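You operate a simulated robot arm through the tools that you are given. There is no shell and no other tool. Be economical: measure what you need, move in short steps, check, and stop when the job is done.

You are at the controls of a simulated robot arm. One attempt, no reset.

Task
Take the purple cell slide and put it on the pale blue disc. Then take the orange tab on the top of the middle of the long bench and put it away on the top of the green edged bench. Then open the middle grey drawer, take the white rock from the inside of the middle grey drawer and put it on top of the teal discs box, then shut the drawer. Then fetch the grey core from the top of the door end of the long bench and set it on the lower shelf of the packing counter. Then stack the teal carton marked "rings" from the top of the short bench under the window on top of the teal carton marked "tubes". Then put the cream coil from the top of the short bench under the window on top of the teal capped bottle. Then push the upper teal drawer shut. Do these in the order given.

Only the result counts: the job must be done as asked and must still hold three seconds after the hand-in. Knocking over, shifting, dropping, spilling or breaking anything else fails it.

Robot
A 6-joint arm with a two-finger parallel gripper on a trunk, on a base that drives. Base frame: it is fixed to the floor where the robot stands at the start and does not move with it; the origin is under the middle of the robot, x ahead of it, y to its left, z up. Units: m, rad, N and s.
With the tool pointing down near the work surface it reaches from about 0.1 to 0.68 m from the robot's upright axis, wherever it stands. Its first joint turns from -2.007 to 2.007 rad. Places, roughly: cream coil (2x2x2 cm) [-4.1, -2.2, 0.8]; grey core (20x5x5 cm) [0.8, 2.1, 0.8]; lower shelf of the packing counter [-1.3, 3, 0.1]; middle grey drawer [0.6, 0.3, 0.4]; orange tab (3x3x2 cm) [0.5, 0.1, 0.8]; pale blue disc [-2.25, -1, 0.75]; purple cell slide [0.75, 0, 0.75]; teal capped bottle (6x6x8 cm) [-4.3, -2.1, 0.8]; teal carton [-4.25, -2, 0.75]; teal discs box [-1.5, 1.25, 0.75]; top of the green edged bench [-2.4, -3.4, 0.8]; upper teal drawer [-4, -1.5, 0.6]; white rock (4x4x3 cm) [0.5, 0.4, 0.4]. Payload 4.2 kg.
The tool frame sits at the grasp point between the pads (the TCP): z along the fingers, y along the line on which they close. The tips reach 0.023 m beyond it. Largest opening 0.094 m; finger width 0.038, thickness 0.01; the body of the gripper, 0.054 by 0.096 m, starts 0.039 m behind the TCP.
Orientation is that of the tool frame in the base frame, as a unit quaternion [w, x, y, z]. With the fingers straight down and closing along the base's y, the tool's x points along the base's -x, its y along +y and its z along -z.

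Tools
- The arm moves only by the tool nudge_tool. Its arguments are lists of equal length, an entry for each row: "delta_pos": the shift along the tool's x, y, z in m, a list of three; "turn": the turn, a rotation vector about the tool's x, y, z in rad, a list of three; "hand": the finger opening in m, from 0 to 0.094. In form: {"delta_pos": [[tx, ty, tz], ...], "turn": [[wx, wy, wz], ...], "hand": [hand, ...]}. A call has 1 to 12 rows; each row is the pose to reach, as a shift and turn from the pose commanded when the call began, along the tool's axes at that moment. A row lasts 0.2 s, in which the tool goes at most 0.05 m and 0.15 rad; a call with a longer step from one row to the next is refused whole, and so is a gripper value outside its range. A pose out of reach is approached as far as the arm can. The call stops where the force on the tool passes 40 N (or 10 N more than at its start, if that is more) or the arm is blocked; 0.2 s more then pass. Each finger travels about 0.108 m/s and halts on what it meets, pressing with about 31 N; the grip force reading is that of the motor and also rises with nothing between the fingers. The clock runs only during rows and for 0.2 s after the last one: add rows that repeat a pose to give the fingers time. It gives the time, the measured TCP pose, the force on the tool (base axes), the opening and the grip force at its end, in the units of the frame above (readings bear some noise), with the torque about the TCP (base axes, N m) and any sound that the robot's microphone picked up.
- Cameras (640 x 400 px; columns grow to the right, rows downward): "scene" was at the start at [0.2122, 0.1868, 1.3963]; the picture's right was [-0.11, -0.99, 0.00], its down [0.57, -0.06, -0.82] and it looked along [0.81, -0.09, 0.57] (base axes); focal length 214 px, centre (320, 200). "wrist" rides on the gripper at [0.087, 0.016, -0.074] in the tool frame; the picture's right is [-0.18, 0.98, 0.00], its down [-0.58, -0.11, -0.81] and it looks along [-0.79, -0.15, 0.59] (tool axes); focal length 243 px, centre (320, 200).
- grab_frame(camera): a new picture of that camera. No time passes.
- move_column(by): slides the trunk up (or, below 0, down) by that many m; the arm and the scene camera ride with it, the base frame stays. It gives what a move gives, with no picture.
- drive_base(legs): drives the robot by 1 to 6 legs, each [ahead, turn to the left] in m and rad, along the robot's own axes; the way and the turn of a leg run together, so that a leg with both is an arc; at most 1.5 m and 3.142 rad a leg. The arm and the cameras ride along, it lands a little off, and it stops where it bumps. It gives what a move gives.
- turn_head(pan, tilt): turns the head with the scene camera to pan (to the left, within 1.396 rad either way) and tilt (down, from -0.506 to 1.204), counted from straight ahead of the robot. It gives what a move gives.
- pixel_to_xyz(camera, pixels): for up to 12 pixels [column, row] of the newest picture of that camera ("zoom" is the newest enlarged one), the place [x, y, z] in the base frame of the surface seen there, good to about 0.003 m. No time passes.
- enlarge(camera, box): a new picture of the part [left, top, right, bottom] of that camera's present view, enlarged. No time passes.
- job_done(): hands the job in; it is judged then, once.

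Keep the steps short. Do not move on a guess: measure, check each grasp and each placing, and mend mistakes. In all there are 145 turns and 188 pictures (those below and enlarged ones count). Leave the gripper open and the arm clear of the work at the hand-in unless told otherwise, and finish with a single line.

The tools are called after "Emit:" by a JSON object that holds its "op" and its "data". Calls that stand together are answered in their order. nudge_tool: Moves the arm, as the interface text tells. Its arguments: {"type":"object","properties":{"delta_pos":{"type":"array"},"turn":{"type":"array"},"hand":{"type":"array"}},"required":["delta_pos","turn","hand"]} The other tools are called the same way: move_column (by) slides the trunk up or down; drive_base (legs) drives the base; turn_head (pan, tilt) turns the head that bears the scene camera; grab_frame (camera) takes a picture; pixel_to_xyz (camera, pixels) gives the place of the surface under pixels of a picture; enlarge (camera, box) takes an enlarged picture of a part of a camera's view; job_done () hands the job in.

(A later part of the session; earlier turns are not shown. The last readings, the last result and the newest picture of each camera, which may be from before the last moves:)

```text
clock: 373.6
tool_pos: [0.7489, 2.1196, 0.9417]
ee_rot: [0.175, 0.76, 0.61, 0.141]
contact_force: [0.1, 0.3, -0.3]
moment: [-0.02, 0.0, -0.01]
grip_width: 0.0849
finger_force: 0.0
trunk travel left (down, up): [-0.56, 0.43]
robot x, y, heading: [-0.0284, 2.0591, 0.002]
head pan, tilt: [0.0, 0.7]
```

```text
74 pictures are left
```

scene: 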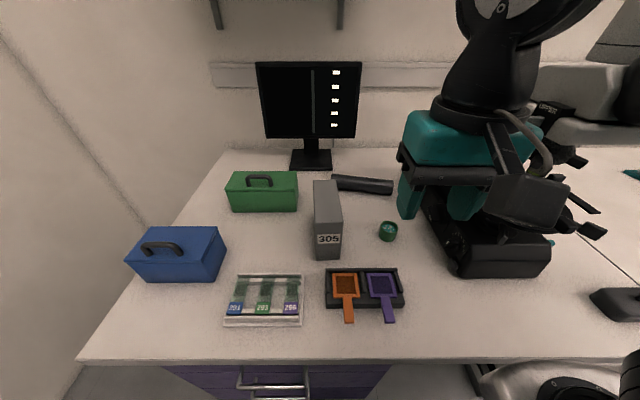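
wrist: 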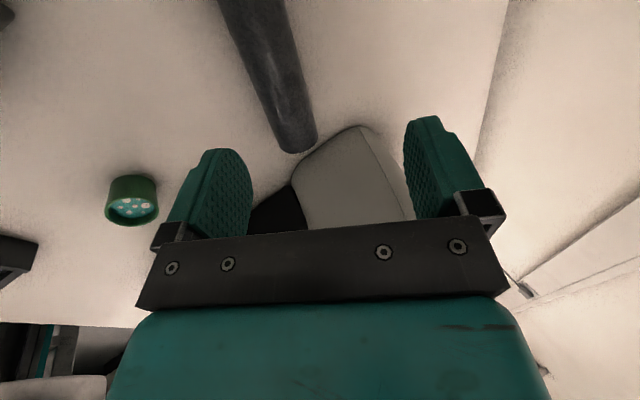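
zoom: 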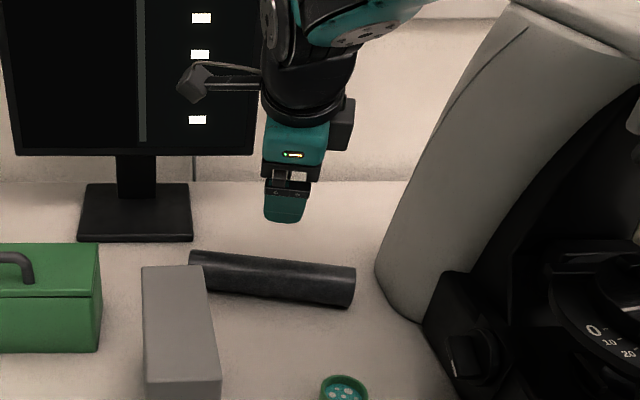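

Reach is fine. Descending along the tilted approach axis (tilt reduced to 0.35, opening 0.064) to straddle the core.

Emit:
{"op": "nudge_tool", "data": {"delta_pos": [[0, -0.02, 0.033], [0, -0.042, 0.0674], [0, -0.0443, 0.09], [0, -0.0466, 0.113], [0, -0.048, 0.129], [0, -0.048, 0.129]], "turn": [[0.05, 0, 0], [0.1, 0, 0], [0.1, 0, 0], [0.1, 0, 0], [0.1, 0, 0], [0.1, 0, 0]], "hand": [0.064, 0.064, 0.064, 0.064, 0.064, 0.064]}}

Emit:
{"op": "enlarge", "data": {"camera": "scene", "box": [290, 110, 450, 210]}}

Emit:
{"op": "grab_frame", "data": {"camera": "wrist"}}

```text
clock: 375.0
tool_pos: [0.7638, 2.1154, 0.8017]
ee_rot: [0.137, 0.767, 0.617, 0.112]
contact_force: [0.0, 1.1, -1.0]
moment: [0.01, 0.0, 0.0]
grip_width: 0.0637
finger_force: 0.1
trunk travel left (down, up): [-0.56, 0.43]
robot x, y, heading: [-0.0299, 2.0513, -0.002]
head pan, tilt: [0.0, 0.7]
```

```text
4.00 times, centred on (370, 160) of scene
```

zoom: 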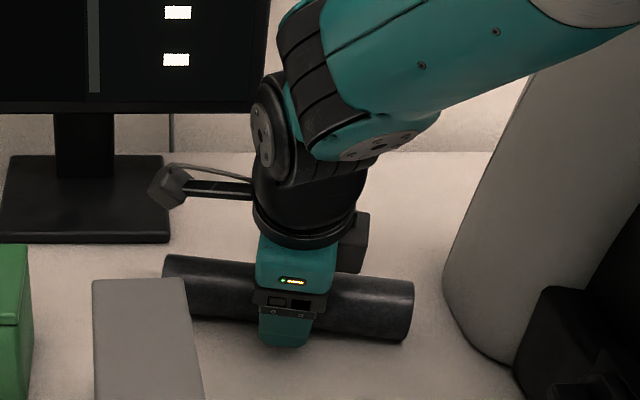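

```text
72 pictures are left
```

wrist: 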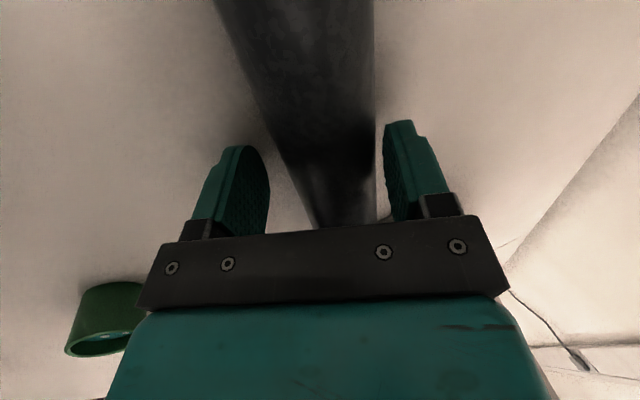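

Straddling the core. Going 4 mm deeper and closing.

Emit:
{"op": "nudge_tool", "data": {"delta_pos": [[0, 0.002, 0.004], [0, 0.002, 0.004], [0, 0.002, 0.004], [0, 0.002, 0.004]], "turn": [[0, 0, 0], [0, 0, 0], [0, 0, 0], [0, 0, 0]], "hand": [0.064, 0.0, 0.0, 0.0]}}

```text
clock: 376.0
tool_pos: [0.7682, 2.1149, 0.8012]
ee_rot: [0.138, 0.767, 0.617, 0.113]
contact_force: [7.0, -1.6, 9.6]
moment: [-0.66, -0.27, 0.5]
grip_width: 0.0474
finger_force: 30.8
trunk travel left (down, up): [-0.56, 0.43]
robot x, y, heading: [-0.0328, 2.0558, 0.002]
head pan, tilt: [0.0, 0.7]
```

Gripped at 0.0474. Lifting 0.15 m straight up.

Emit:
{"op": "nudge_tool", "data": {"delta_pos": [[0, 0.008, -0.022], [0, 0.018, -0.05], [0, 0.03, -0.083], [0, 0.042, -0.115], [0, 0.052, -0.141], [0, 0.052, -0.141]], "turn": [[0, 0, 0], [0, 0, 0], [0, 0, 0], [0, 0, 0], [0, 0, 0], [0, 0, 0]], "hand": [0, 0, 0, 0, 0, 0]}}

Emit:
{"op": "grab_frame", "data": {"camera": "scene"}}

```text
clock: 377.4
tool_pos: [0.7679, 2.116, 0.9506]
ee_rot: [0.137, 0.768, 0.616, 0.111]
contact_force: [0.2, 0.2, -10.1]
moment: [0.02, 0.08, -0.04]
grip_width: 0.0476
finger_force: 30.6
trunk travel left (down, up): [-0.56, 0.43]
robot x, y, heading: [-0.0297, 2.0536, 0.004]
head pan, tilt: [0.0, 0.7]
```

```text
71 pictures are left
```

scene: 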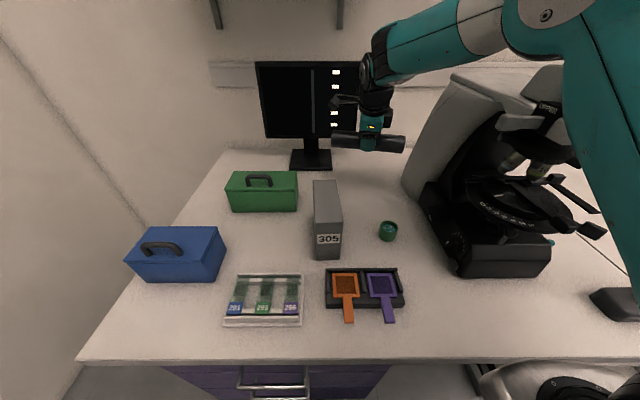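

Core held (10 N). Lifting and shifting left first, then retracting and levelling, clear of microscope and binder.

Emit:
{"op": "nudge_tool", "data": {"delta_pos": [[0.025, 0.003, -0.026], [0.049, 0.007, -0.051], [0.04, -0.035, -0.068], [0.031, -0.077, -0.085], [0.023, -0.119, -0.102], [0.014, -0.161, -0.119], [0.005, -0.204, -0.135], [-0.004, -0.246, -0.152], [-0.012, -0.288, -0.169], [-0.021, -0.33, -0.186], [-0.021, -0.33, -0.186]], "turn": [[0, 0, 0], [0, 0, 0], [0.044, 0, 0], [0.088, 0, 0], [0.131, 0, 0], [0.175, 0, 0], [0.219, 0, 0], [0.263, 0, 0], [0.306, 0, 0], [0.35, 0, 0], [0.35, 0, 0]], "hand": [0, 0, 0, 0, 0, 0, 0, 0, 0, 0, 0]}}

Emit:
{"op": "grab_frame", "data": {"camera": "wrist"}}

```text
clock: 379.8
tool_pos: [0.3952, 2.1756, 1.0064]
ee_rot: [0.0, 0.779, 0.627, 0.002]
contact_force: [0.9, 0.5, -9.6]
moment: [-0.06, 0.0, 0.0]
grip_width: 0.0476
finger_force: 31.2
trunk travel left (down, up): [-0.56, 0.43]
robot x, y, heading: [-0.0295, 2.0554, -0.002]
head pan, tilt: [0.0, 0.7]
```

```text
70 pictures are left
```

wrist: 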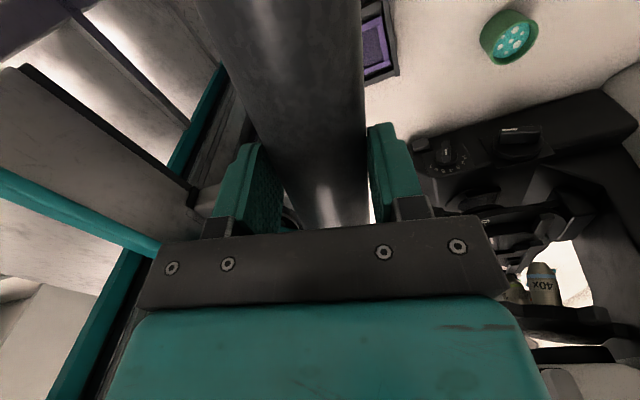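

Core secure. Backing off and driving to the packing counter (facing it at x≈-1.2).

Emit:
{"op": "drive_base", "data": {"legs": [[-0.37, 0], [0, 3.014], [0.82, 0], [0, -1.443]]}}

Emit:
{"op": "turn_head", "data": {"pan": 0.0, "tilt": 0.8}}

Emit:
{"op": "grab_frame", "data": {"camera": "scene"}}

```text
clock: 396.6
tool_pos: [-1.2867, 2.6347, 1.0074]
ee_rot: [-0.001, 0.144, 0.99, 0.002]
contact_force: [0.0, 0.5, -10.4]
moment: [0.02, -0.03, 0.03]
grip_width: 0.0477
finger_force: 31.5
trunk travel left (down, up): [-0.56, 0.43]
robot x, y, heading: [-1.1963, 2.2039, 1.498]
head pan, tilt: [0.0, 0.7]
```

```text
clock: 397.3
tool_pos: [-1.286, 2.6348, 1.0075]
ee_rot: [-0.001, 0.144, 0.99, 0.002]
contact_force: [-0.3, -0.2, -9.9]
moment: [0.0, -0.02, -0.04]
grip_width: 0.0473
finger_force: 31.1
trunk travel left (down, up): [-0.56, 0.43]
robot x, y, heading: [-1.1958, 2.2022, 1.498]
head pan, tilt: [0.0, 0.799]
```

```text
69 pictures are left
```

scene: 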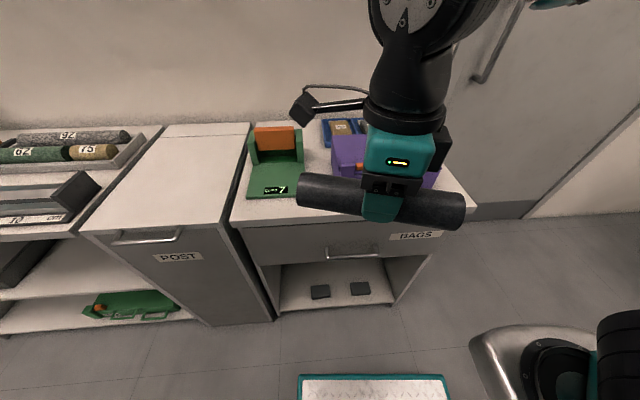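

The shelf under the BAGS drawer is the packing counter's lower shelf, with two dark blocks on it. Measuring it.

Emit:
{"op": "pixel_to_xyz", "data": {"camera": "scene", "pixels": [[340, 305], [285, 300], [385, 298], [340, 275], [285, 265], [385, 262], [320, 292], [360, 288], [340, 258], [350, 252], [300, 240], [395, 280]]}}

Emit:
{"op": "enlarge", "data": {"camera": "scene", "box": [230, 210, 450, 350]}}

```text
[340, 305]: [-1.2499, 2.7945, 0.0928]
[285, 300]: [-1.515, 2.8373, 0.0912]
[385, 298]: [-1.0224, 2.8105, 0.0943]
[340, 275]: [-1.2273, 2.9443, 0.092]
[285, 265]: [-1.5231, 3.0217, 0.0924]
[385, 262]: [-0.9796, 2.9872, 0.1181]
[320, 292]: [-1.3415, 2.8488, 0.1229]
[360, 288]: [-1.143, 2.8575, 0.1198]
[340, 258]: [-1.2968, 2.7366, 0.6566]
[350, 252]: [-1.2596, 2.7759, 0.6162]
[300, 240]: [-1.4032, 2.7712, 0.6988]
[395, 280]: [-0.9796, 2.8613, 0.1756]
```

```text
2.86 times, centred on (340, 280) of scene
```

zoom: 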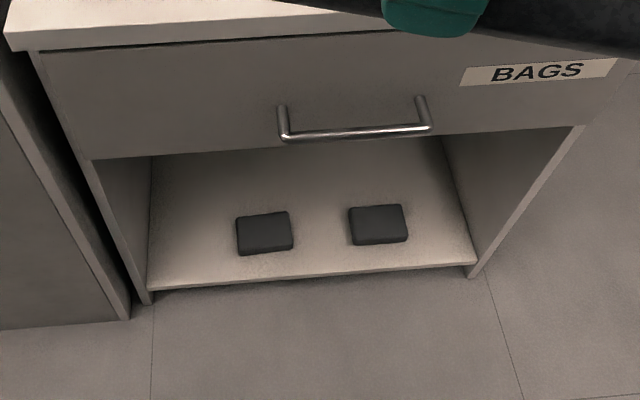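

Shelf z=0.092, x −1.53…−0.98, front y≈2.785; blocks occupy y≈2.82–2.90. I'll lay the core crosswise behind the blocks at y≈2.95, tool tilted 0.6. First straighten the robot.

Emit:
{"op": "drive_base", "data": {"legs": [[0, 0.073]]}}

```text
clock: 398.1
tool_pos: [-1.3183, 2.6285, 1.0077]
ee_rot: [-0.001, 0.107, 0.994, 0.001]
contact_force: [0.4, -0.6, -8.6]
moment: [-0.03, -0.05, -0.04]
grip_width: 0.0476
finger_force: 30.9
trunk travel left (down, up): [-0.56, 0.43]
robot x, y, heading: [-1.1998, 2.2028, 1.571]
head pan, tilt: [0.0, 0.799]
```

Emit:
{"op": "nudge_tool", "data": {"delta_pos": [[-0.024, -0.004, 0], [-0.048, -0.009, 0], [-0.0724, -0.0133, 0], [-0.0724, -0.0133, 0]], "turn": [[0, 0, -0.072], [0, 0, -0.143], [0, 0, -0.2146], [0, 0, -0.2146]], "hand": [0, 0, 0, 0]}}

Emit:
{"op": "nudge_tool", "data": {"delta_pos": [[0, 0, 0], [0, 0, 0], [0, 0, 0], [0, 0, 0], [0, 0, 0], [0, 0, 0]], "turn": [[-0.12, 0, 0], [-0.24, 0, 0], [-0.36, 0, 0], [-0.48, 0, 0], [-0.6, 0, 0], [-0.6, 0, 0]], "hand": [0, 0, 0, 0, 0, 0]}}

Emit:
{"op": "move_column", "data": {"by": -0.4}}

Emit:
{"op": "move_column", "data": {"by": -0.15}}

Emit:
{"op": "turn_head", "data": {"pan": -0.1, "tilt": 0.7}}

Emit:
{"op": "grab_frame", "data": {"camera": "scene"}}

```text
clock: 399.1
tool_pos: [-1.2482, 2.5994, 1.0061]
ee_rot: [0.0, 0.0, 1.0, 0.001]
contact_force: [-0.4, 0.9, -9.7]
moment: [-0.01, -0.01, -0.01]
grip_width: 0.0475
finger_force: 31.5
trunk travel left (down, up): [-0.56, 0.43]
robot x, y, heading: [-1.1983, 2.2041, 1.573]
head pan, tilt: [0.0, 0.799]
```

```text
clock: 400.6
tool_pos: [-1.2638, 2.6059, 1.0108]
ee_rot: [0.001, 0.001, 0.954, 0.299]
contact_force: [0.2, 0.2, -8.6]
moment: [-0.14, -0.05, 0.02]
grip_width: 0.0472
finger_force: 30.9
out of reach, approached as far as the arm can: row 2, 3, 4, 5, 6
trunk travel left (down, up): [-0.56, 0.43]
robot x, y, heading: [-1.1958, 2.2029, 1.572]
head pan, tilt: [0.0, 0.799]
```

```text
clock: 404.4
tool_pos: [-1.2655, 2.6051, 0.6099]
ee_rot: [0.0, 0.001, 0.955, 0.297]
contact_force: [-0.4, -0.7, -9.6]
moment: [-0.11, -0.04, -0.02]
grip_width: 0.0474
finger_force: 30.9
trunk travel left (down, up): [-0.16, 0.83]
robot x, y, heading: [-1.1949, 2.1992, 1.571]
head pan, tilt: [0.0, 0.799]
```

```text
clock: 406.1
tool_pos: [-1.2659, 2.606, 0.4607]
ee_rot: [0.0, 0.001, 0.955, 0.297]
contact_force: [-0.6, -0.4, -8.9]
moment: [-0.08, 0.0, 0.0]
grip_width: 0.0474
finger_force: 30.9
trunk travel left (down, up): [-0.01, 0.98]
robot x, y, heading: [-1.1947, 2.2045, 1.573]
head pan, tilt: [0.0, 0.799]
```

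```text
clock: 406.8
tool_pos: [-1.2646, 2.6046, 0.4604]
ee_rot: [0.0, 0.001, 0.955, 0.298]
contact_force: [0.6, -0.4, -9.5]
moment: [-0.1, -0.05, -0.03]
grip_width: 0.0474
finger_force: 30.9
trunk travel left (down, up): [-0.01, 0.98]
robot x, y, heading: [-1.1957, 2.2015, 1.572]
head pan, tilt: [-0.099, 0.7]
```

```text
67 pictures are left
```

scene: 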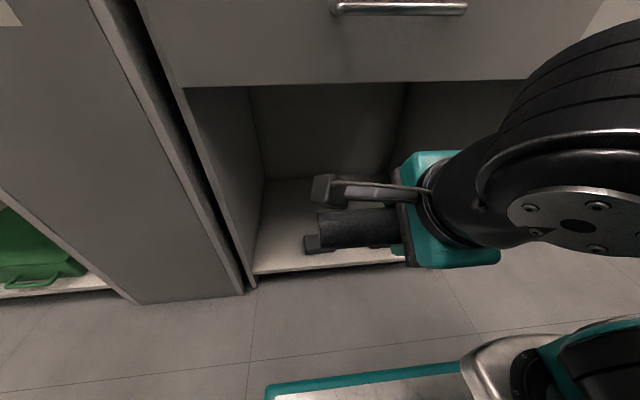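

Next, moving down and inward in stages toward (y 2.94, z 0.135). First stage: 60 %.

Emit:
{"op": "nudge_tool", "data": {"delta_pos": [[-0.001, 0.008, 0.04], [-0.003, 0.0155, 0.08], [-0.004, 0.023, 0.12], [-0.006, 0.031, 0.16], [-0.007, 0.039, 0.2], [-0.008, 0.0465, 0.24], [-0.009, 0.0534, 0.275], [-0.009, 0.0534, 0.275]], "turn": [[0, 0, 0], [0, 0, 0], [0, 0, 0], [0, 0, 0], [0, 0, 0], [0, 0, 0], [0, 0, 0], [0, 0, 0]], "hand": [0, 0, 0, 0, 0, 0, 0, 0]}}

Emit:
{"op": "turn_head", "data": {"pan": 0.3, "tilt": 0.7}}

Emit:
{"op": "grab_frame", "data": {"camera": "scene"}}

Emit:
{"op": "grab_frame", "data": {"camera": "wrist"}}

```text
clock: 408.6
tool_pos: [-1.2561, 2.8053, 0.2649]
ee_rot: [0.0, 0.0, 0.955, 0.298]
contact_force: [-0.2, 0.1, -9.4]
moment: [-0.1, -0.04, -0.01]
grip_width: 0.0472
finger_force: 30.7
out of reach, approached as far as the arm can: row 1, 2, 3, 4
trunk travel left (down, up): [-0.01, 0.98]
robot x, y, heading: [-1.1969, 2.2027, 1.572]
head pan, tilt: [-0.099, 0.7]
```

```text
clock: 409.5
tool_pos: [-1.2562, 2.8054, 0.265]
ee_rot: [0.0, 0.001, 0.955, 0.296]
contact_force: [-0.1, -0.3, -8.7]
moment: [-0.09, -0.04, 0.03]
grip_width: 0.0477
finger_force: 31.4
trunk travel left (down, up): [-0.01, 0.98]
robot x, y, heading: [-1.2006, 2.1991, 1.572]
head pan, tilt: [0.3, 0.7]
```

```text
66 pictures are left
```

scene: 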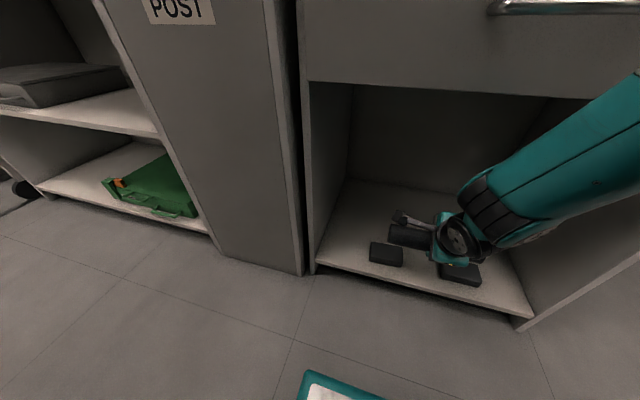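

```text
65 pictures are left
```

wrist: 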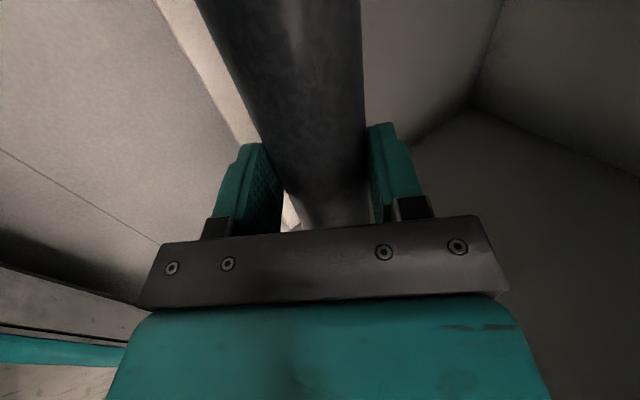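

On track. Next stage to just above the shelf at y≈2.94 (z≈0.16).

Emit:
{"op": "nudge_tool", "data": {"delta_pos": [[-0.001, 0.012, 0.04], [-0.003, 0.025, 0.08], [-0.005, 0.037, 0.12], [-0.006, 0.0504, 0.1627], [-0.006, 0.0504, 0.1627]], "turn": [[0, 0, 0], [0, 0, 0], [0, 0, 0], [0, 0, 0], [0, 0, 0]], "hand": [0, 0, 0, 0, 0]}}

Emit:
{"op": "enlarge", "data": {"camera": "scene", "box": [340, 150, 540, 310]}}

```text
clock: 410.7
tool_pos: [-1.2446, 2.9415, 0.1513]
ee_rot: [0.0, 0.004, 0.956, 0.293]
contact_force: [4.5, -5.6, -12.4]
moment: [0.08, 0.02, 0.04]
grip_width: 0.0472
finger_force: 30.6
trunk travel left (down, up): [-0.01, 0.98]
robot x, y, heading: [-1.196, 2.1996, 1.559]
head pan, tilt: [0.3, 0.7]
```

```text
2.50 times, centred on (440, 230) of scene
```

zoom: 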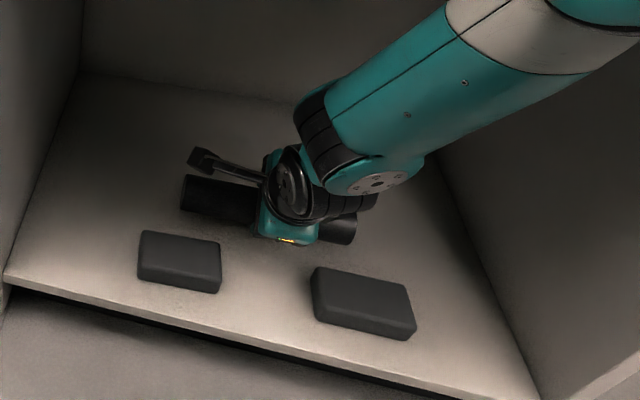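

Nearly there. Lowering the last ~1.5 cm in small steps.

Emit:
{"op": "nudge_tool", "data": {"delta_pos": [[0, -0.003, 0.004], [0, -0.0055, 0.008], [0, -0.0055, 0.008]], "turn": [[0, 0, 0], [0, 0, 0], [0, 0, 0]], "hand": [0, 0, 0]}}

```text
clock: 411.5
tool_pos: [-1.242, 2.939, 0.1522]
ee_rot: [0.001, 0.005, 0.954, 0.3]
contact_force: [0.5, 0.0, -8.8]
moment: [-0.09, -0.07, 0.0]
grip_width: 0.0473
finger_force: 31.6
trunk travel left (down, up): [-0.01, 0.98]
robot x, y, heading: [-1.1963, 2.2002, 1.559]
head pan, tilt: [0.3, 0.7]
```

The base heading slipped slightly (1.559). I'll check whether the arm touches the drawer front.

Emit:
{"op": "turn_head", "data": {"pan": 0.1, "tilt": 0.5}}

Emit:
{"op": "grab_frame", "data": {"camera": "scene"}}

```text
clock: 412.2
tool_pos: [-1.2442, 2.9386, 0.1546]
ee_rot: [-0.001, 0.004, 0.954, 0.299]
contact_force: [1.6, -0.3, -9.1]
moment: [-0.11, -0.07, -0.03]
grip_width: 0.0473
finger_force: 31.0
trunk travel left (down, up): [-0.01, 0.98]
robot x, y, heading: [-1.1956, 2.1974, 1.557]
head pan, tilt: [0.099, 0.499]
```

```text
63 pictures are left
```

scene: 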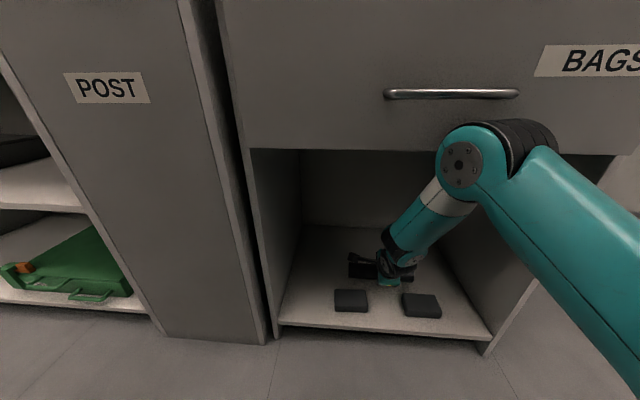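

The elbow is close to the drawer front. Measuring the gap.

Emit:
{"op": "pixel_to_xyz", "data": {"camera": "scene", "pixels": [[460, 165], [480, 130], [520, 125], [545, 135], [440, 130], [430, 140], [550, 120], [450, 200], [510, 122]]}}

Emit:
{"op": "enlarge", "data": {"camera": "scene", "box": [380, 70, 620, 220]}}

```text
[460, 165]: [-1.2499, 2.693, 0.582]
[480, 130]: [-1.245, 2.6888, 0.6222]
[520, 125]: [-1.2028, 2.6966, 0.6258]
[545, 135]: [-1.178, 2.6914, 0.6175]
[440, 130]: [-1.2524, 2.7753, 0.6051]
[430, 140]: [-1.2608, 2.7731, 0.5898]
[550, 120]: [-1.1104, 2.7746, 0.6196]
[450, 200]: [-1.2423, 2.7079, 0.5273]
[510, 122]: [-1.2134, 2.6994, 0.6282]
```

```text
2.67 times, centred on (500, 145) of scene
```

zoom: 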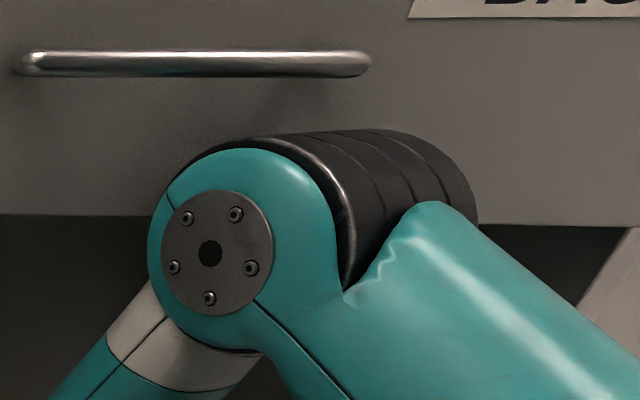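

The elbow is almost touching the handle. I'll raise 3 cm, back the base 5 cm, and then extend the arm instead.

Emit:
{"op": "nudge_tool", "data": {"delta_pos": [[0, 0.009, -0.013], [0, 0.017, -0.025], [0, 0.017, -0.025]], "turn": [[0, 0, 0], [0, 0, 0], [0, 0, 0]], "hand": [0, 0, 0]}}

Emit:
{"op": "drive_base", "data": {"legs": [[-0.06, 0]]}}

Emit:
{"op": "grab_frame", "data": {"camera": "scene"}}

```text
clock: 413.0
tool_pos: [-1.2377, 2.9409, 0.1801]
ee_rot: [0.001, 0.007, 0.955, 0.298]
contact_force: [-0.4, 0.0, -9.9]
moment: [-0.11, -0.03, 0.01]
grip_width: 0.0475
finger_force: 30.9
trunk travel left (down, up): [-0.01, 0.98]
robot x, y, heading: [-1.1925, 2.2033, 1.562]
head pan, tilt: [0.099, 0.499]
```

```text
clock: 414.0
tool_pos: [-1.24, 2.8773, 0.1797]
ee_rot: [0.002, 0.007, 0.955, 0.297]
contact_force: [0.3, -0.1, -9.9]
moment: [-0.09, -0.04, 0.0]
grip_width: 0.0475
finger_force: 31.2
trunk travel left (down, up): [-0.01, 0.98]
robot x, y, heading: [-1.1948, 2.1416, 1.562]
head pan, tilt: [0.099, 0.499]
```

```text
61 pictures are left
```

scene: 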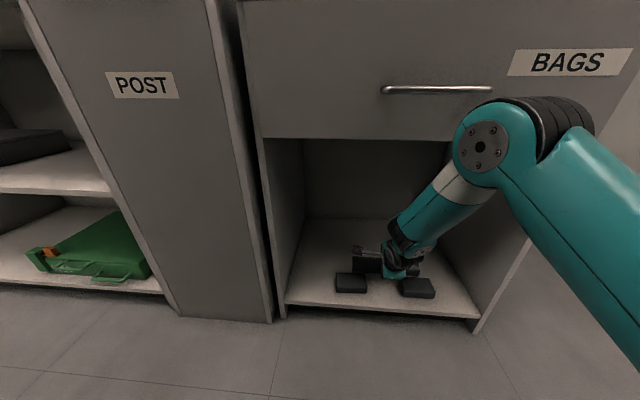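

Emit:
{"op": "nudge_tool", "data": {"delta_pos": [[0, 0.012, 0.02], [0, 0.024, 0.04], [0, 0.0347, 0.0606], [0, 0.0347, 0.0606]], "turn": [[0, 0, 0], [0, 0, 0], [0, 0, 0], [0, 0, 0]], "hand": [0, 0, 0, 0]}}

Emit:
{"op": "grab_frame", "data": {"camera": "scene"}}

Emit:
{"op": "pixel_to_xyz", "data": {"camera": "scene", "pixels": [[480, 150], [500, 125], [540, 118], [530, 110], [365, 265], [350, 285], [420, 288]]}}

```text
clock: 415.0
tool_pos: [-1.2387, 2.9431, 0.1474]
ee_rot: [0.002, 0.007, 0.955, 0.297]
contact_force: [-0.7, -0.1, -9.3]
moment: [-0.09, -0.05, -0.02]
grip_width: 0.0473
finger_force: 30.8
trunk travel left (down, up): [-0.01, 0.98]
robot x, y, heading: [-1.196, 2.1375, 1.562]
head pan, tilt: [0.099, 0.499]
```

```text
60 pictures are left
```

scene: 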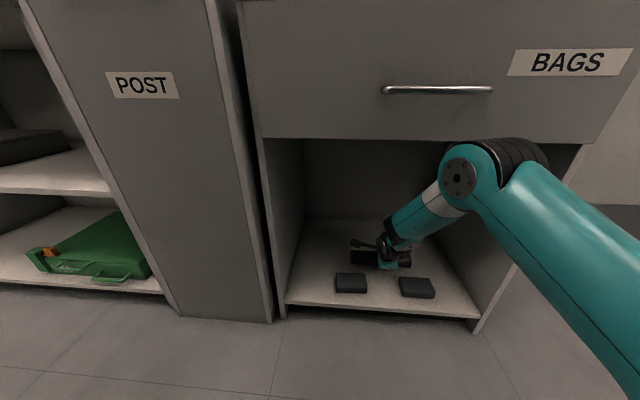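

```text
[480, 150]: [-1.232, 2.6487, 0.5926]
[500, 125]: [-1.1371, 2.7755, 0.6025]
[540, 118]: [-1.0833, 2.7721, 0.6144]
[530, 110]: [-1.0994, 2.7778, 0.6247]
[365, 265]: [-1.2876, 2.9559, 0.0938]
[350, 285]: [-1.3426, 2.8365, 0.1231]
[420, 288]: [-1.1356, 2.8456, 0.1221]
```

Elbow is clear now. Lowering in small steps until contact.

Emit:
{"op": "nudge_tool", "data": {"delta_pos": [[0, -0.0023, 0.0033], [0, -0.0046, 0.0066], [0, -0.0046, 0.0066]], "turn": [[0, 0, 0], [0, 0, 0], [0, 0, 0]], "hand": [0, 0, 0]}}

Emit:
{"op": "nudge_tool", "data": {"delta_pos": [[0, -0.0012, 0.0017], [0, -0.0023, 0.0033], [0, -0.0023, 0.0033]], "turn": [[0, 0, 0], [0, 0, 0], [0, 0, 0]], "hand": [0, 0, 0]}}

```text
clock: 415.8
tool_pos: [-1.2392, 2.9413, 0.1402]
ee_rot: [0.002, 0.008, 0.955, 0.297]
contact_force: [0.3, 0.4, -8.9]
moment: [-0.11, -0.03, -0.01]
grip_width: 0.0474
finger_force: 30.9
trunk travel left (down, up): [-0.01, 0.98]
robot x, y, heading: [-1.1974, 2.1366, 1.558]
head pan, tilt: [0.099, 0.499]
```

```text
clock: 416.6
tool_pos: [-1.2387, 2.9416, 0.1359]
ee_rot: [0.002, 0.007, 0.955, 0.298]
contact_force: [-0.5, -0.1, -9.5]
moment: [-0.1, -0.05, -0.01]
grip_width: 0.0475
finger_force: 31.3
trunk travel left (down, up): [-0.01, 0.98]
robot x, y, heading: [-1.1959, 2.1402, 1.564]
head pan, tilt: [0.099, 0.499]
```

Emit:
{"op": "nudge_tool", "data": {"delta_pos": [[0, -0.0012, 0.0017], [0, -0.0017, 0.0025], [0, -0.0017, 0.0025]], "turn": [[0, 0, 0], [0, 0, 0], [0, 0, 0]], "hand": [0, 0, 0]}}

```text
clock: 417.4
tool_pos: [-1.2376, 2.9427, 0.1342]
ee_rot: [0.002, 0.007, 0.955, 0.298]
contact_force: [0.4, -1.2, -2.4]
moment: [-0.1, 0.76, 0.19]
grip_width: 0.0472
finger_force: 30.8
trunk travel left (down, up): [-0.01, 0.98]
robot x, y, heading: [-1.1991, 2.1395, 1.565]
head pan, tilt: [0.099, 0.499]
```

One end of the core (−x side) touches. Lowering 1.5 mm more, then opening to 0.062.

Emit:
{"op": "nudge_tool", "data": {"delta_pos": [[0, -0.0009, 0.0013], [0, -0.0009, 0.0013]], "turn": [[0, 0, 0], [0, 0, 0]], "hand": [0, 0]}}

Emit:
{"op": "nudge_tool", "data": {"delta_pos": [[0, 0, 0], [0, 0.0005, -0.0005], [0, 0.001, -0.001], [0, 0.001, -0.001]], "turn": [[0, 0, 0], [0, 0, 0], [0, 0, 0], [0, 0, 0]], "hand": [0.05, 0.054, 0.058, 0.06]}}

Emit:
{"op": "enlarge", "data": {"camera": "scene", "box": [300, 210, 460, 320]}}

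```text
clock: 418.0
tool_pos: [-1.2377, 2.9418, 0.1336]
ee_rot: [0.002, 0.007, 0.954, 0.299]
contact_force: [-0.9, -10.9, 16.3]
moment: [-0.26, 0.16, -0.04]
grip_width: 0.0473
finger_force: 31.3
trunk travel left (down, up): [-0.01, 0.98]
robot x, y, heading: [-1.1967, 2.1378, 1.559]
head pan, tilt: [0.099, 0.499]
```

```text
clock: 419.0
tool_pos: [-1.2369, 2.9417, 0.1345]
ee_rot: [0.002, 0.008, 0.955, 0.298]
contact_force: [0.1, 5.3, 5.5]
moment: [0.09, -0.02, 0.01]
grip_width: 0.0573
finger_force: 0.0
trunk travel left (down, up): [-0.01, 0.98]
robot x, y, heading: [-1.1989, 2.1433, 1.561]
head pan, tilt: [0.099, 0.499]
```

```text
3.64 times, centred on (380, 265) of scene
```

zoom: 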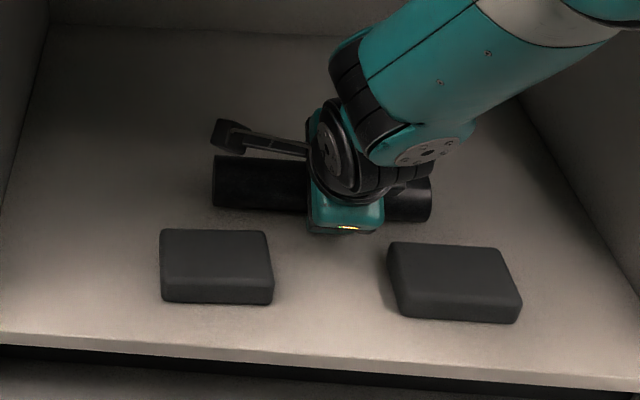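

The core lies on the shelf and the fingers are free. Withdrawing along the tool axis.

Emit:
{"op": "nudge_tool", "data": {"delta_pos": [[0, 0, -0.008], [0, 0, -0.02], [0, 0, -0.045], [0, 0, -0.08], [0, 0, -0.12], [0, 0, -0.12]], "turn": [[0, 0, 0], [0, 0, 0], [0, 0, 0], [0, 0, 0], [0, 0, 0], [0, 0, 0]], "hand": [0.062, 0.066, 0.07, 0.07, 0.07, 0.07]}}

Emit:
{"op": "grab_frame", "data": {"camera": "scene"}}

```text
clock: 420.4
tool_pos: [-1.2378, 2.8714, 0.2308]
ee_rot: [0.002, 0.007, 0.955, 0.297]
contact_force: [0.2, 0.6, -0.5]
moment: [0.01, -0.02, 0.01]
grip_width: 0.0697
finger_force: 0.1
trunk travel left (down, up): [-0.01, 0.98]
robot x, y, heading: [-1.1984, 2.14, 1.562]
head pan, tilt: [0.099, 0.499]
```

```text
58 pictures are left
```

scene: 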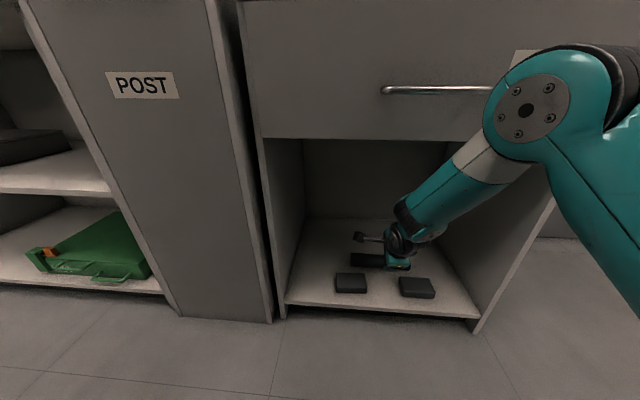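

The core stays on the shelf. Backing out 0.13 m, retracting the arm further and raising the trunk.

Emit:
{"op": "drive_base", "data": {"legs": [[-0.13, 0]]}}

Emit:
{"op": "nudge_tool", "data": {"delta_pos": [[0, -0.01, -0.04], [0, -0.02, -0.08], [0, -0.03, -0.12], [0, -0.04, -0.16], [0, -0.04, -0.16]], "turn": [[0, 0, 0], [0, 0, 0], [0, 0, 0], [0, 0, 0], [0, 0, 0]], "hand": [0.06, 0.06, 0.06, 0.06, 0.06]}}

Emit:
{"op": "grab_frame", "data": {"camera": "scene"}}

```text
clock: 421.6
tool_pos: [-1.2439, 2.786, 0.2301]
ee_rot: [0.001, 0.005, 0.955, 0.298]
contact_force: [0.3, 0.2, -0.1]
moment: [0.02, 0.01, -0.02]
grip_width: 0.07
finger_force: 0.0
trunk travel left (down, up): [-0.01, 0.98]
robot x, y, heading: [-1.197, 2.0537, 1.565]
head pan, tilt: [0.099, 0.499]
stopped in leg 1: the robot was blocked; the commanded pose is now the measured one
```

```text
clock: 422.8
tool_pos: [-1.2455, 2.6602, 0.341]
ee_rot: [0.002, 0.006, 0.954, 0.298]
contact_force: [-1.0, 0.2, 0.7]
moment: [-0.01, -0.01, -0.02]
grip_width: 0.06
finger_force: 0.1
trunk travel left (down, up): [-0.01, 0.98]
robot x, y, heading: [-1.1994, 2.0524, 1.567]
head pan, tilt: [0.099, 0.499]
```

```text
57 pictures are left
```

scene: 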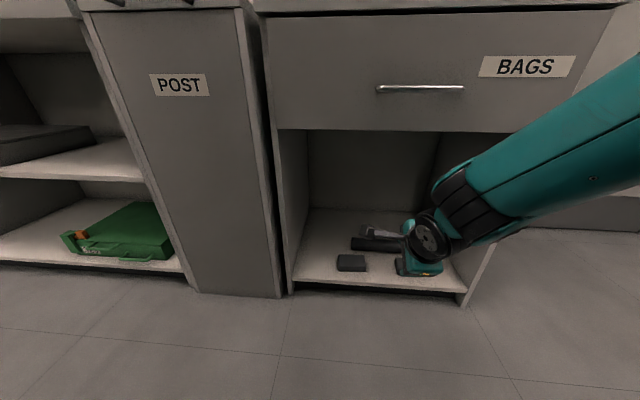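

Emit:
{"op": "nudge_tool", "data": {"delta_pos": [[0, -0.016, -0.02], [0, -0.033, -0.04], [0, -0.05, -0.055], [0, -0.06, -0.07], [0, -0.06, -0.07]], "turn": [[0.12, 0, 0], [0.24, 0, 0], [0.36, 0, 0], [0.48, 0, 0], [0.6, 0, 0]], "hand": [0.06, 0.06, 0.06, 0.06, 0.06]}}

Emit:
{"op": "move_column", "data": {"by": 0.4}}

Emit:
{"op": "move_column", "data": {"by": 0.2}}

Emit:
{"op": "enlarge", "data": {"camera": "scene", "box": [240, 160, 480, 310]}}

```text
clock: 424.0
tool_pos: [-1.2463, 2.5716, 0.3631]
ee_rot: [0.0, 0.006, 1.0, 0.002]
contact_force: [1.0, 0.1, 0.2]
moment: [-0.01, -0.03, -0.01]
grip_width: 0.06
finger_force: 0.1
trunk travel left (down, up): [-0.01, 0.98]
robot x, y, heading: [-1.2012, 2.0553, 1.561]
head pan, tilt: [0.099, 0.499]
```

```text
clock: 427.8
tool_pos: [-1.2469, 2.5719, 0.7614]
ee_rot: [0.0, 0.006, 1.0, 0.002]
contact_force: [-0.7, -0.1, -0.4]
moment: [-0.01, 0.0, 0.0]
grip_width: 0.0598
finger_force: 0.1
trunk travel left (down, up): [-0.41, 0.58]
robot x, y, heading: [-1.1993, 2.0562, 1.568]
head pan, tilt: [0.099, 0.499]
```

```text
clock: 430.0
tool_pos: [-1.2459, 2.572, 0.9633]
ee_rot: [0.0, 0.006, 1.0, 0.002]
contact_force: [0.4, -0.6, 0.1]
moment: [-0.03, 0.0, 0.0]
grip_width: 0.06
finger_force: 0.0
trunk travel left (down, up): [-0.61, 0.38]
robot x, y, heading: [-1.203, 2.0558, 1.565]
head pan, tilt: [0.099, 0.499]
```

```text
2.67 times, centred on (360, 235) of scene
```

zoom: 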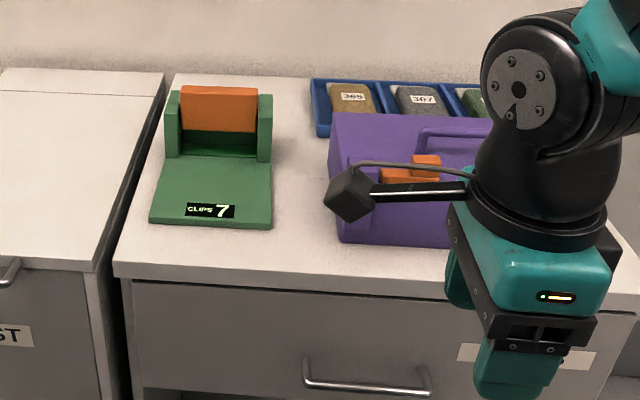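

Checking the core on the shelf from above before leaving.

Emit:
{"op": "turn_head", "data": {"pan": 0.0, "tilt": 0.8}}

Emit:
{"op": "grab_frame", "data": {"camera": "scene"}}

```text
clock: 430.8
tool_pos: [-1.2471, 2.572, 0.9639]
ee_rot: [0.0, 0.006, 1.0, 0.003]
contact_force: [1.0, 0.9, 0.5]
moment: [-0.01, -0.01, 0.0]
grip_width: 0.0601
finger_force: 0.1
trunk travel left (down, up): [-0.61, 0.38]
robot x, y, heading: [-1.2013, 2.0521, 1.566]
head pan, tilt: [0.0, 0.799]
```

```text
55 pictures are left
```

scene: 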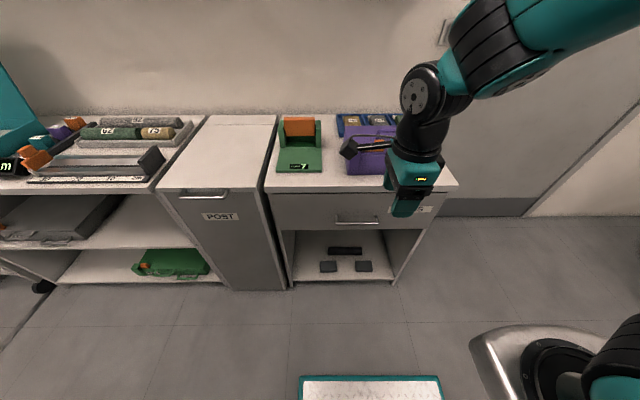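

Core is safely on the lower shelf. Moving forward a little, turning left toward the west, and looking along the way.

Emit:
{"op": "drive_base", "data": {"legs": [[0.13, 0], [0, 1.575]]}}

Emit:
{"op": "turn_head", "data": {"pan": 0.25, "tilt": 0.45}}

Emit:
{"op": "grab_frame", "data": {"camera": "scene"}}

Emit:
{"op": "pixel_to_xyz", "data": {"camera": "scene", "pixels": [[320, 380], [200, 300], [150, 250], [250, 220], [300, 200], [400, 300], [450, 260], [100, 330], [330, 250]]}}

```text
clock: 435.9
tool_pos: [-1.7155, 2.129, 0.963]
ee_rot: [0.001, 0.708, -0.706, -0.002]
contact_force: [-0.1, -0.8, 0.0]
moment: [0.04, -0.01, 0.01]
grip_width: 0.06
finger_force: 0.1
trunk travel left (down, up): [-0.61, 0.38]
robot x, y, heading: [-1.2014, 2.1807, -3.137]
head pan, tilt: [0.0, 0.799]
```

```text
clock: 436.7
tool_pos: [-1.7155, 2.1296, 0.9631]
ee_rot: [0.002, 0.708, -0.706, -0.001]
contact_force: [0.1, -0.4, 0.0]
moment: [0.01, 0.02, -0.02]
grip_width: 0.0601
finger_force: 0.1
trunk travel left (down, up): [-0.61, 0.38]
robot x, y, heading: [-1.1994, 2.1852, -3.135]
head pan, tilt: [0.25, 0.45]
```

```text
54 pictures are left
```

scene: 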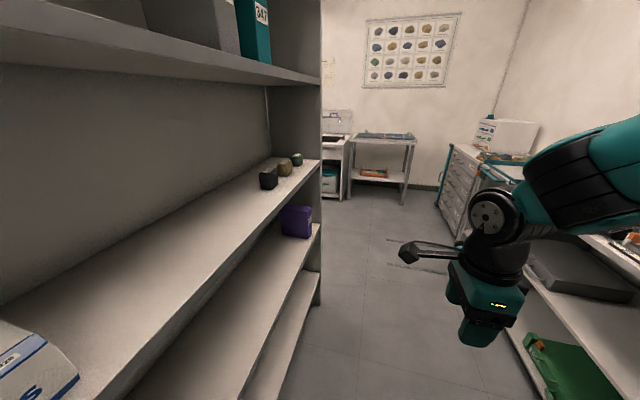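

```text
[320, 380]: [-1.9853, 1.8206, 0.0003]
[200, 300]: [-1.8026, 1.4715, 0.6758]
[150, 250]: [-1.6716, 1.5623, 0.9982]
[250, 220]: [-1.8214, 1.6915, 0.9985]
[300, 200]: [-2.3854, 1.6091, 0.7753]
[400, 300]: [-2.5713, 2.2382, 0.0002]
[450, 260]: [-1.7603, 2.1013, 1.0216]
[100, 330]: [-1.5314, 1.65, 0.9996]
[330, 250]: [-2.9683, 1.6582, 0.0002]
```

The corridor west (y 1.75–2.77) is clear. Driving to x≈-3.1, then south down the west aisle.

Emit:
{"op": "drive_base", "data": {"legs": [[1.0, 0], [0.91, 0], [0, 1.567], [1.2, 0]]}}

Emit:
{"op": "turn_head", "data": {"pan": -0.1, "tilt": 0.5}}

Emit:
{"op": "grab_frame", "data": {"camera": "scene"}}

```text
clock: 455.8
tool_pos: [-3.0539, 0.4885, 0.9626]
ee_rot: [0.003, 1.0, -0.002, 0.0]
contact_force: [-0.1, -0.5, -0.7]
moment: [0.01, 0.0, 0.02]
grip_width: 0.0602
finger_force: 0.0
trunk travel left (down, up): [-0.61, 0.38]
robot x, y, heading: [-3.1019, 1.003, -1.569]
head pan, tilt: [0.25, 0.45]
```

```text
clock: 456.6
tool_pos: [-3.0529, 0.4878, 0.9635]
ee_rot: [0.003, 1.0, -0.003, 0.0]
contact_force: [-0.7, -0.3, 0.7]
moment: [-0.04, 0.03, 0.0]
grip_width: 0.0598
finger_force: 0.1
trunk travel left (down, up): [-0.61, 0.38]
robot x, y, heading: [-3.1042, 1.004, -1.574]
head pan, tilt: [-0.099, 0.499]
```

```text
53 pictures are left
```

scene: 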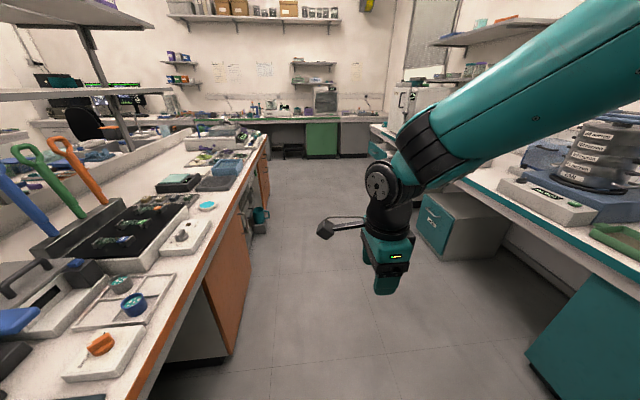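

A teal pedestal protrudes at right (440,225). Measuring it.

Emit:
{"op": "pixel_to_xyz", "data": {"camera": "scene", "pixels": [[418, 205], [430, 245], [460, 215], [460, 255], [395, 150], [530, 350], [265, 215], [235, 345]]}}

```text
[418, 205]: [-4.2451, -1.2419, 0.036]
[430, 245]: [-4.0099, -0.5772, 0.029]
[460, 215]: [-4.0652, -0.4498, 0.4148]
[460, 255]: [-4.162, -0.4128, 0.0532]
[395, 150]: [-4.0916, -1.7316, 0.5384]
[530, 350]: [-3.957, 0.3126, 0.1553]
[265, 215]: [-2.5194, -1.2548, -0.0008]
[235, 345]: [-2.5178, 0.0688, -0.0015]
```

All clear at x≈-3.1. Driving south to y≈-2.12 and turning right to face the window bench.

Emit:
{"op": "drive_base", "data": {"legs": [[1.5, 0], [1.5, 0], [0.12, 0], [0, -1.57], [0.25, 0]]}}

Emit:
{"op": "turn_head", "data": {"pan": 0.0, "tilt": 0.7}}

Emit:
{"op": "grab_frame", "data": {"camera": "scene"}}

```text
clock: 477.2
tool_pos: [-3.9695, -2.1234, 0.9627]
ee_rot: [-0.002, -0.683, 0.731, 0.002]
contact_force: [0.8, 0.1, 0.3]
moment: [0.04, 0.02, -0.02]
grip_width: 0.06
finger_force: 0.0
trunk travel left (down, up): [-0.61, 0.38]
robot x, y, heading: [-3.4476, -2.1062, 3.08]
head pan, tilt: [-0.099, 0.499]
```

```text
clock: 478.0
tool_pos: [-3.9704, -2.1224, 0.9633]
ee_rot: [-0.002, -0.683, 0.73, 0.001]
contact_force: [0.8, -0.4, 0.8]
moment: [-0.01, 0.01, 0.01]
grip_width: 0.0602
finger_force: 0.0
trunk travel left (down, up): [-0.61, 0.38]
robot x, y, heading: [-3.4496, -2.1039, 3.08]
head pan, tilt: [0.0, 0.7]
```

```text
52 pictures are left
```

scene: 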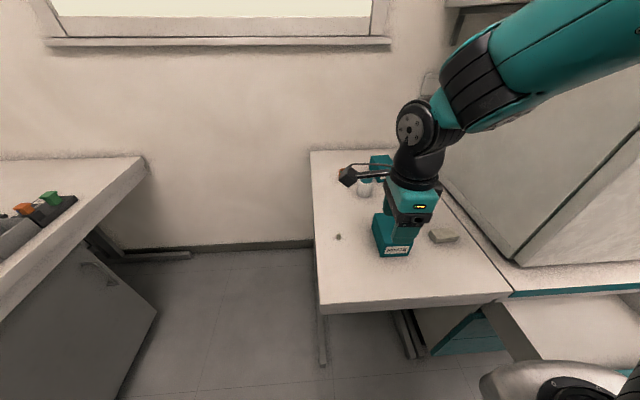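

Emit:
{"op": "enlarge", "data": {"camera": "scene", "box": [310, 140, 480, 270]}}

Emit:
{"op": "grab_frame", "data": {"camera": "wrist"}}

```text
3.08 times, centred on (395, 205) of scene
```

zoom: 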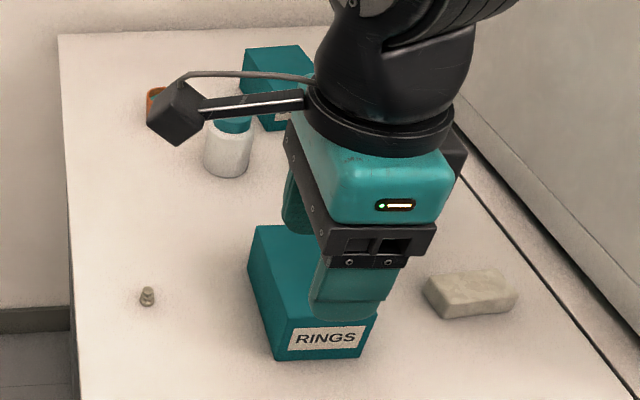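

```text
50 pictures are left
```

wrist: 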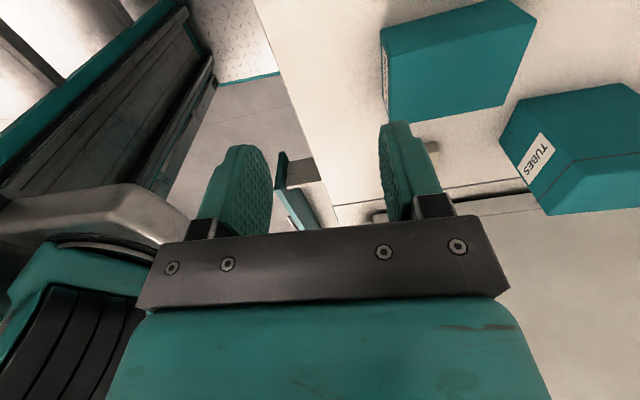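

"RINGS" is the near carton, "TUBES" the far one; the coil is the tiny piece at zoom (147,297), the bottle at (228,150). Yawing the tool back to standard and moving it aside for a clear view.

Emit:
{"op": "nudge_tool", "data": {"delta_pos": [[0, -0.01, -0.01], [-0.01, -0.02, -0.02], [-0.02, -0.03, -0.03], [-0.03, -0.04, -0.04], [-0.045, -0.05, -0.05], [-0.06, -0.06, -0.06], [-0.075, -0.07, -0.06], [-0.09, -0.08, -0.06], [-0.105, -0.08, -0.06], [-0.12, -0.08, -0.06], [-0.14, -0.08, -0.06], [-0.15, -0.08, -0.06]], "turn": [[0, 0, -0.13], [0, 0, -0.26], [0, 0, -0.39], [0, 0, -0.52], [0, 0, -0.65], [0, 0, -0.78], [0, 0, -0.91], [0, 0, -1.04], [0, 0, -1.17], [0, 0, -1.3], [0, 0, -1.43], [0, 0, -1.57]], "hand": [0.09, 0.09, 0.09, 0.09, 0.09, 0.09, 0.09, 0.09, 0.09, 0.09, 0.09, 0.09]}}

Emit:
{"op": "enlarge", "data": {"camera": "scene", "box": [310, 140, 470, 270]}}

Emit:
{"op": "pixel_to_xyz", "data": {"camera": "zoom", "pixels": [[320, 250], [265, 240], [355, 240], [300, 300], [380, 300], [155, 308], [155, 300], [240, 120], [280, 60], [330, 60]]}}

```text
clock: 480.6
tool_pos: [-3.8806, -1.98, 1.0218]
ee_rot: [-0.001, 0.999, -0.033, -0.003]
contact_force: [-0.1, -0.3, -0.2]
moment: [0.03, -0.03, -0.01]
grip_width: 0.0899
finger_force: 0.0
trunk travel left (down, up): [-0.61, 0.38]
robot x, y, heading: [-3.4499, -2.1047, 3.077]
head pan, tilt: [0.0, 0.7]
```

```text
3.08 times, centred on (390, 205) of scene
```

zoom: 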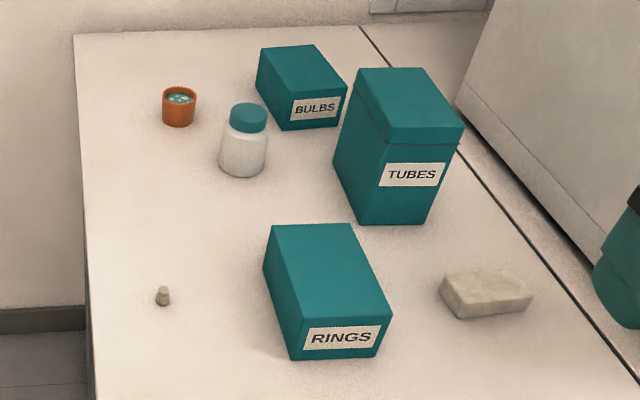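

```text
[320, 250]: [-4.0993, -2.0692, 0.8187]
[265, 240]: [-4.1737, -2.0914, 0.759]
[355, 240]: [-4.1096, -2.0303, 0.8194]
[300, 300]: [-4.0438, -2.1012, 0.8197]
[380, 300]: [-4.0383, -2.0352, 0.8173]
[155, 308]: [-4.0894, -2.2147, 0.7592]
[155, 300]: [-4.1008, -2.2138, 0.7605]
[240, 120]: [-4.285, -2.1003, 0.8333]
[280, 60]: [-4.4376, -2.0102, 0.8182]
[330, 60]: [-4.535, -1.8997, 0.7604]
```

Three cartons: RINGS (near), TUBES (mid, taller), BULBS. Measuring top corners, coil and bottle cap.

Emit:
{"op": "pixel_to_xyz", "data": {"camera": "zoom", "pixels": [[275, 231], [349, 229], [386, 312], [306, 314], [361, 74], [422, 73], [456, 125], [391, 137], [163, 292], [163, 302], [248, 112], [230, 115]]}}

Emit:
{"op": "pixel_to_xyz", "data": {"camera": "zoom", "pixels": [[266, 116], [248, 105], [248, 123], [163, 288], [158, 298], [168, 298], [163, 310]]}}

```text
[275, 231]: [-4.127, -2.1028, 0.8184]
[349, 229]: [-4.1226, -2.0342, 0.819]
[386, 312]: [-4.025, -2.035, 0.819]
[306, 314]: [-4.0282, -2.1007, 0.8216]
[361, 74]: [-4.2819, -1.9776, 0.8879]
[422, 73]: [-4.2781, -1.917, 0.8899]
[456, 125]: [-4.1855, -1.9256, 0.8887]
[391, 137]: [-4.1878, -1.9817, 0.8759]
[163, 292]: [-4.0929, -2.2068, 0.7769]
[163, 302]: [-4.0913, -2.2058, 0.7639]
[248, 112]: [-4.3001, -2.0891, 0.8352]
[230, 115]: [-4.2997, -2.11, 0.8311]
```

```text
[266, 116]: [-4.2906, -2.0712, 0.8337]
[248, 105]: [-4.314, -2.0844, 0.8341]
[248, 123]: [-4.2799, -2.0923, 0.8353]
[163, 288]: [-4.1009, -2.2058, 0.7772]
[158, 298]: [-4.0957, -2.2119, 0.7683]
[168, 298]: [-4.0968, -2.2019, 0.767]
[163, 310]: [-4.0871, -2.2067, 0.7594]
```

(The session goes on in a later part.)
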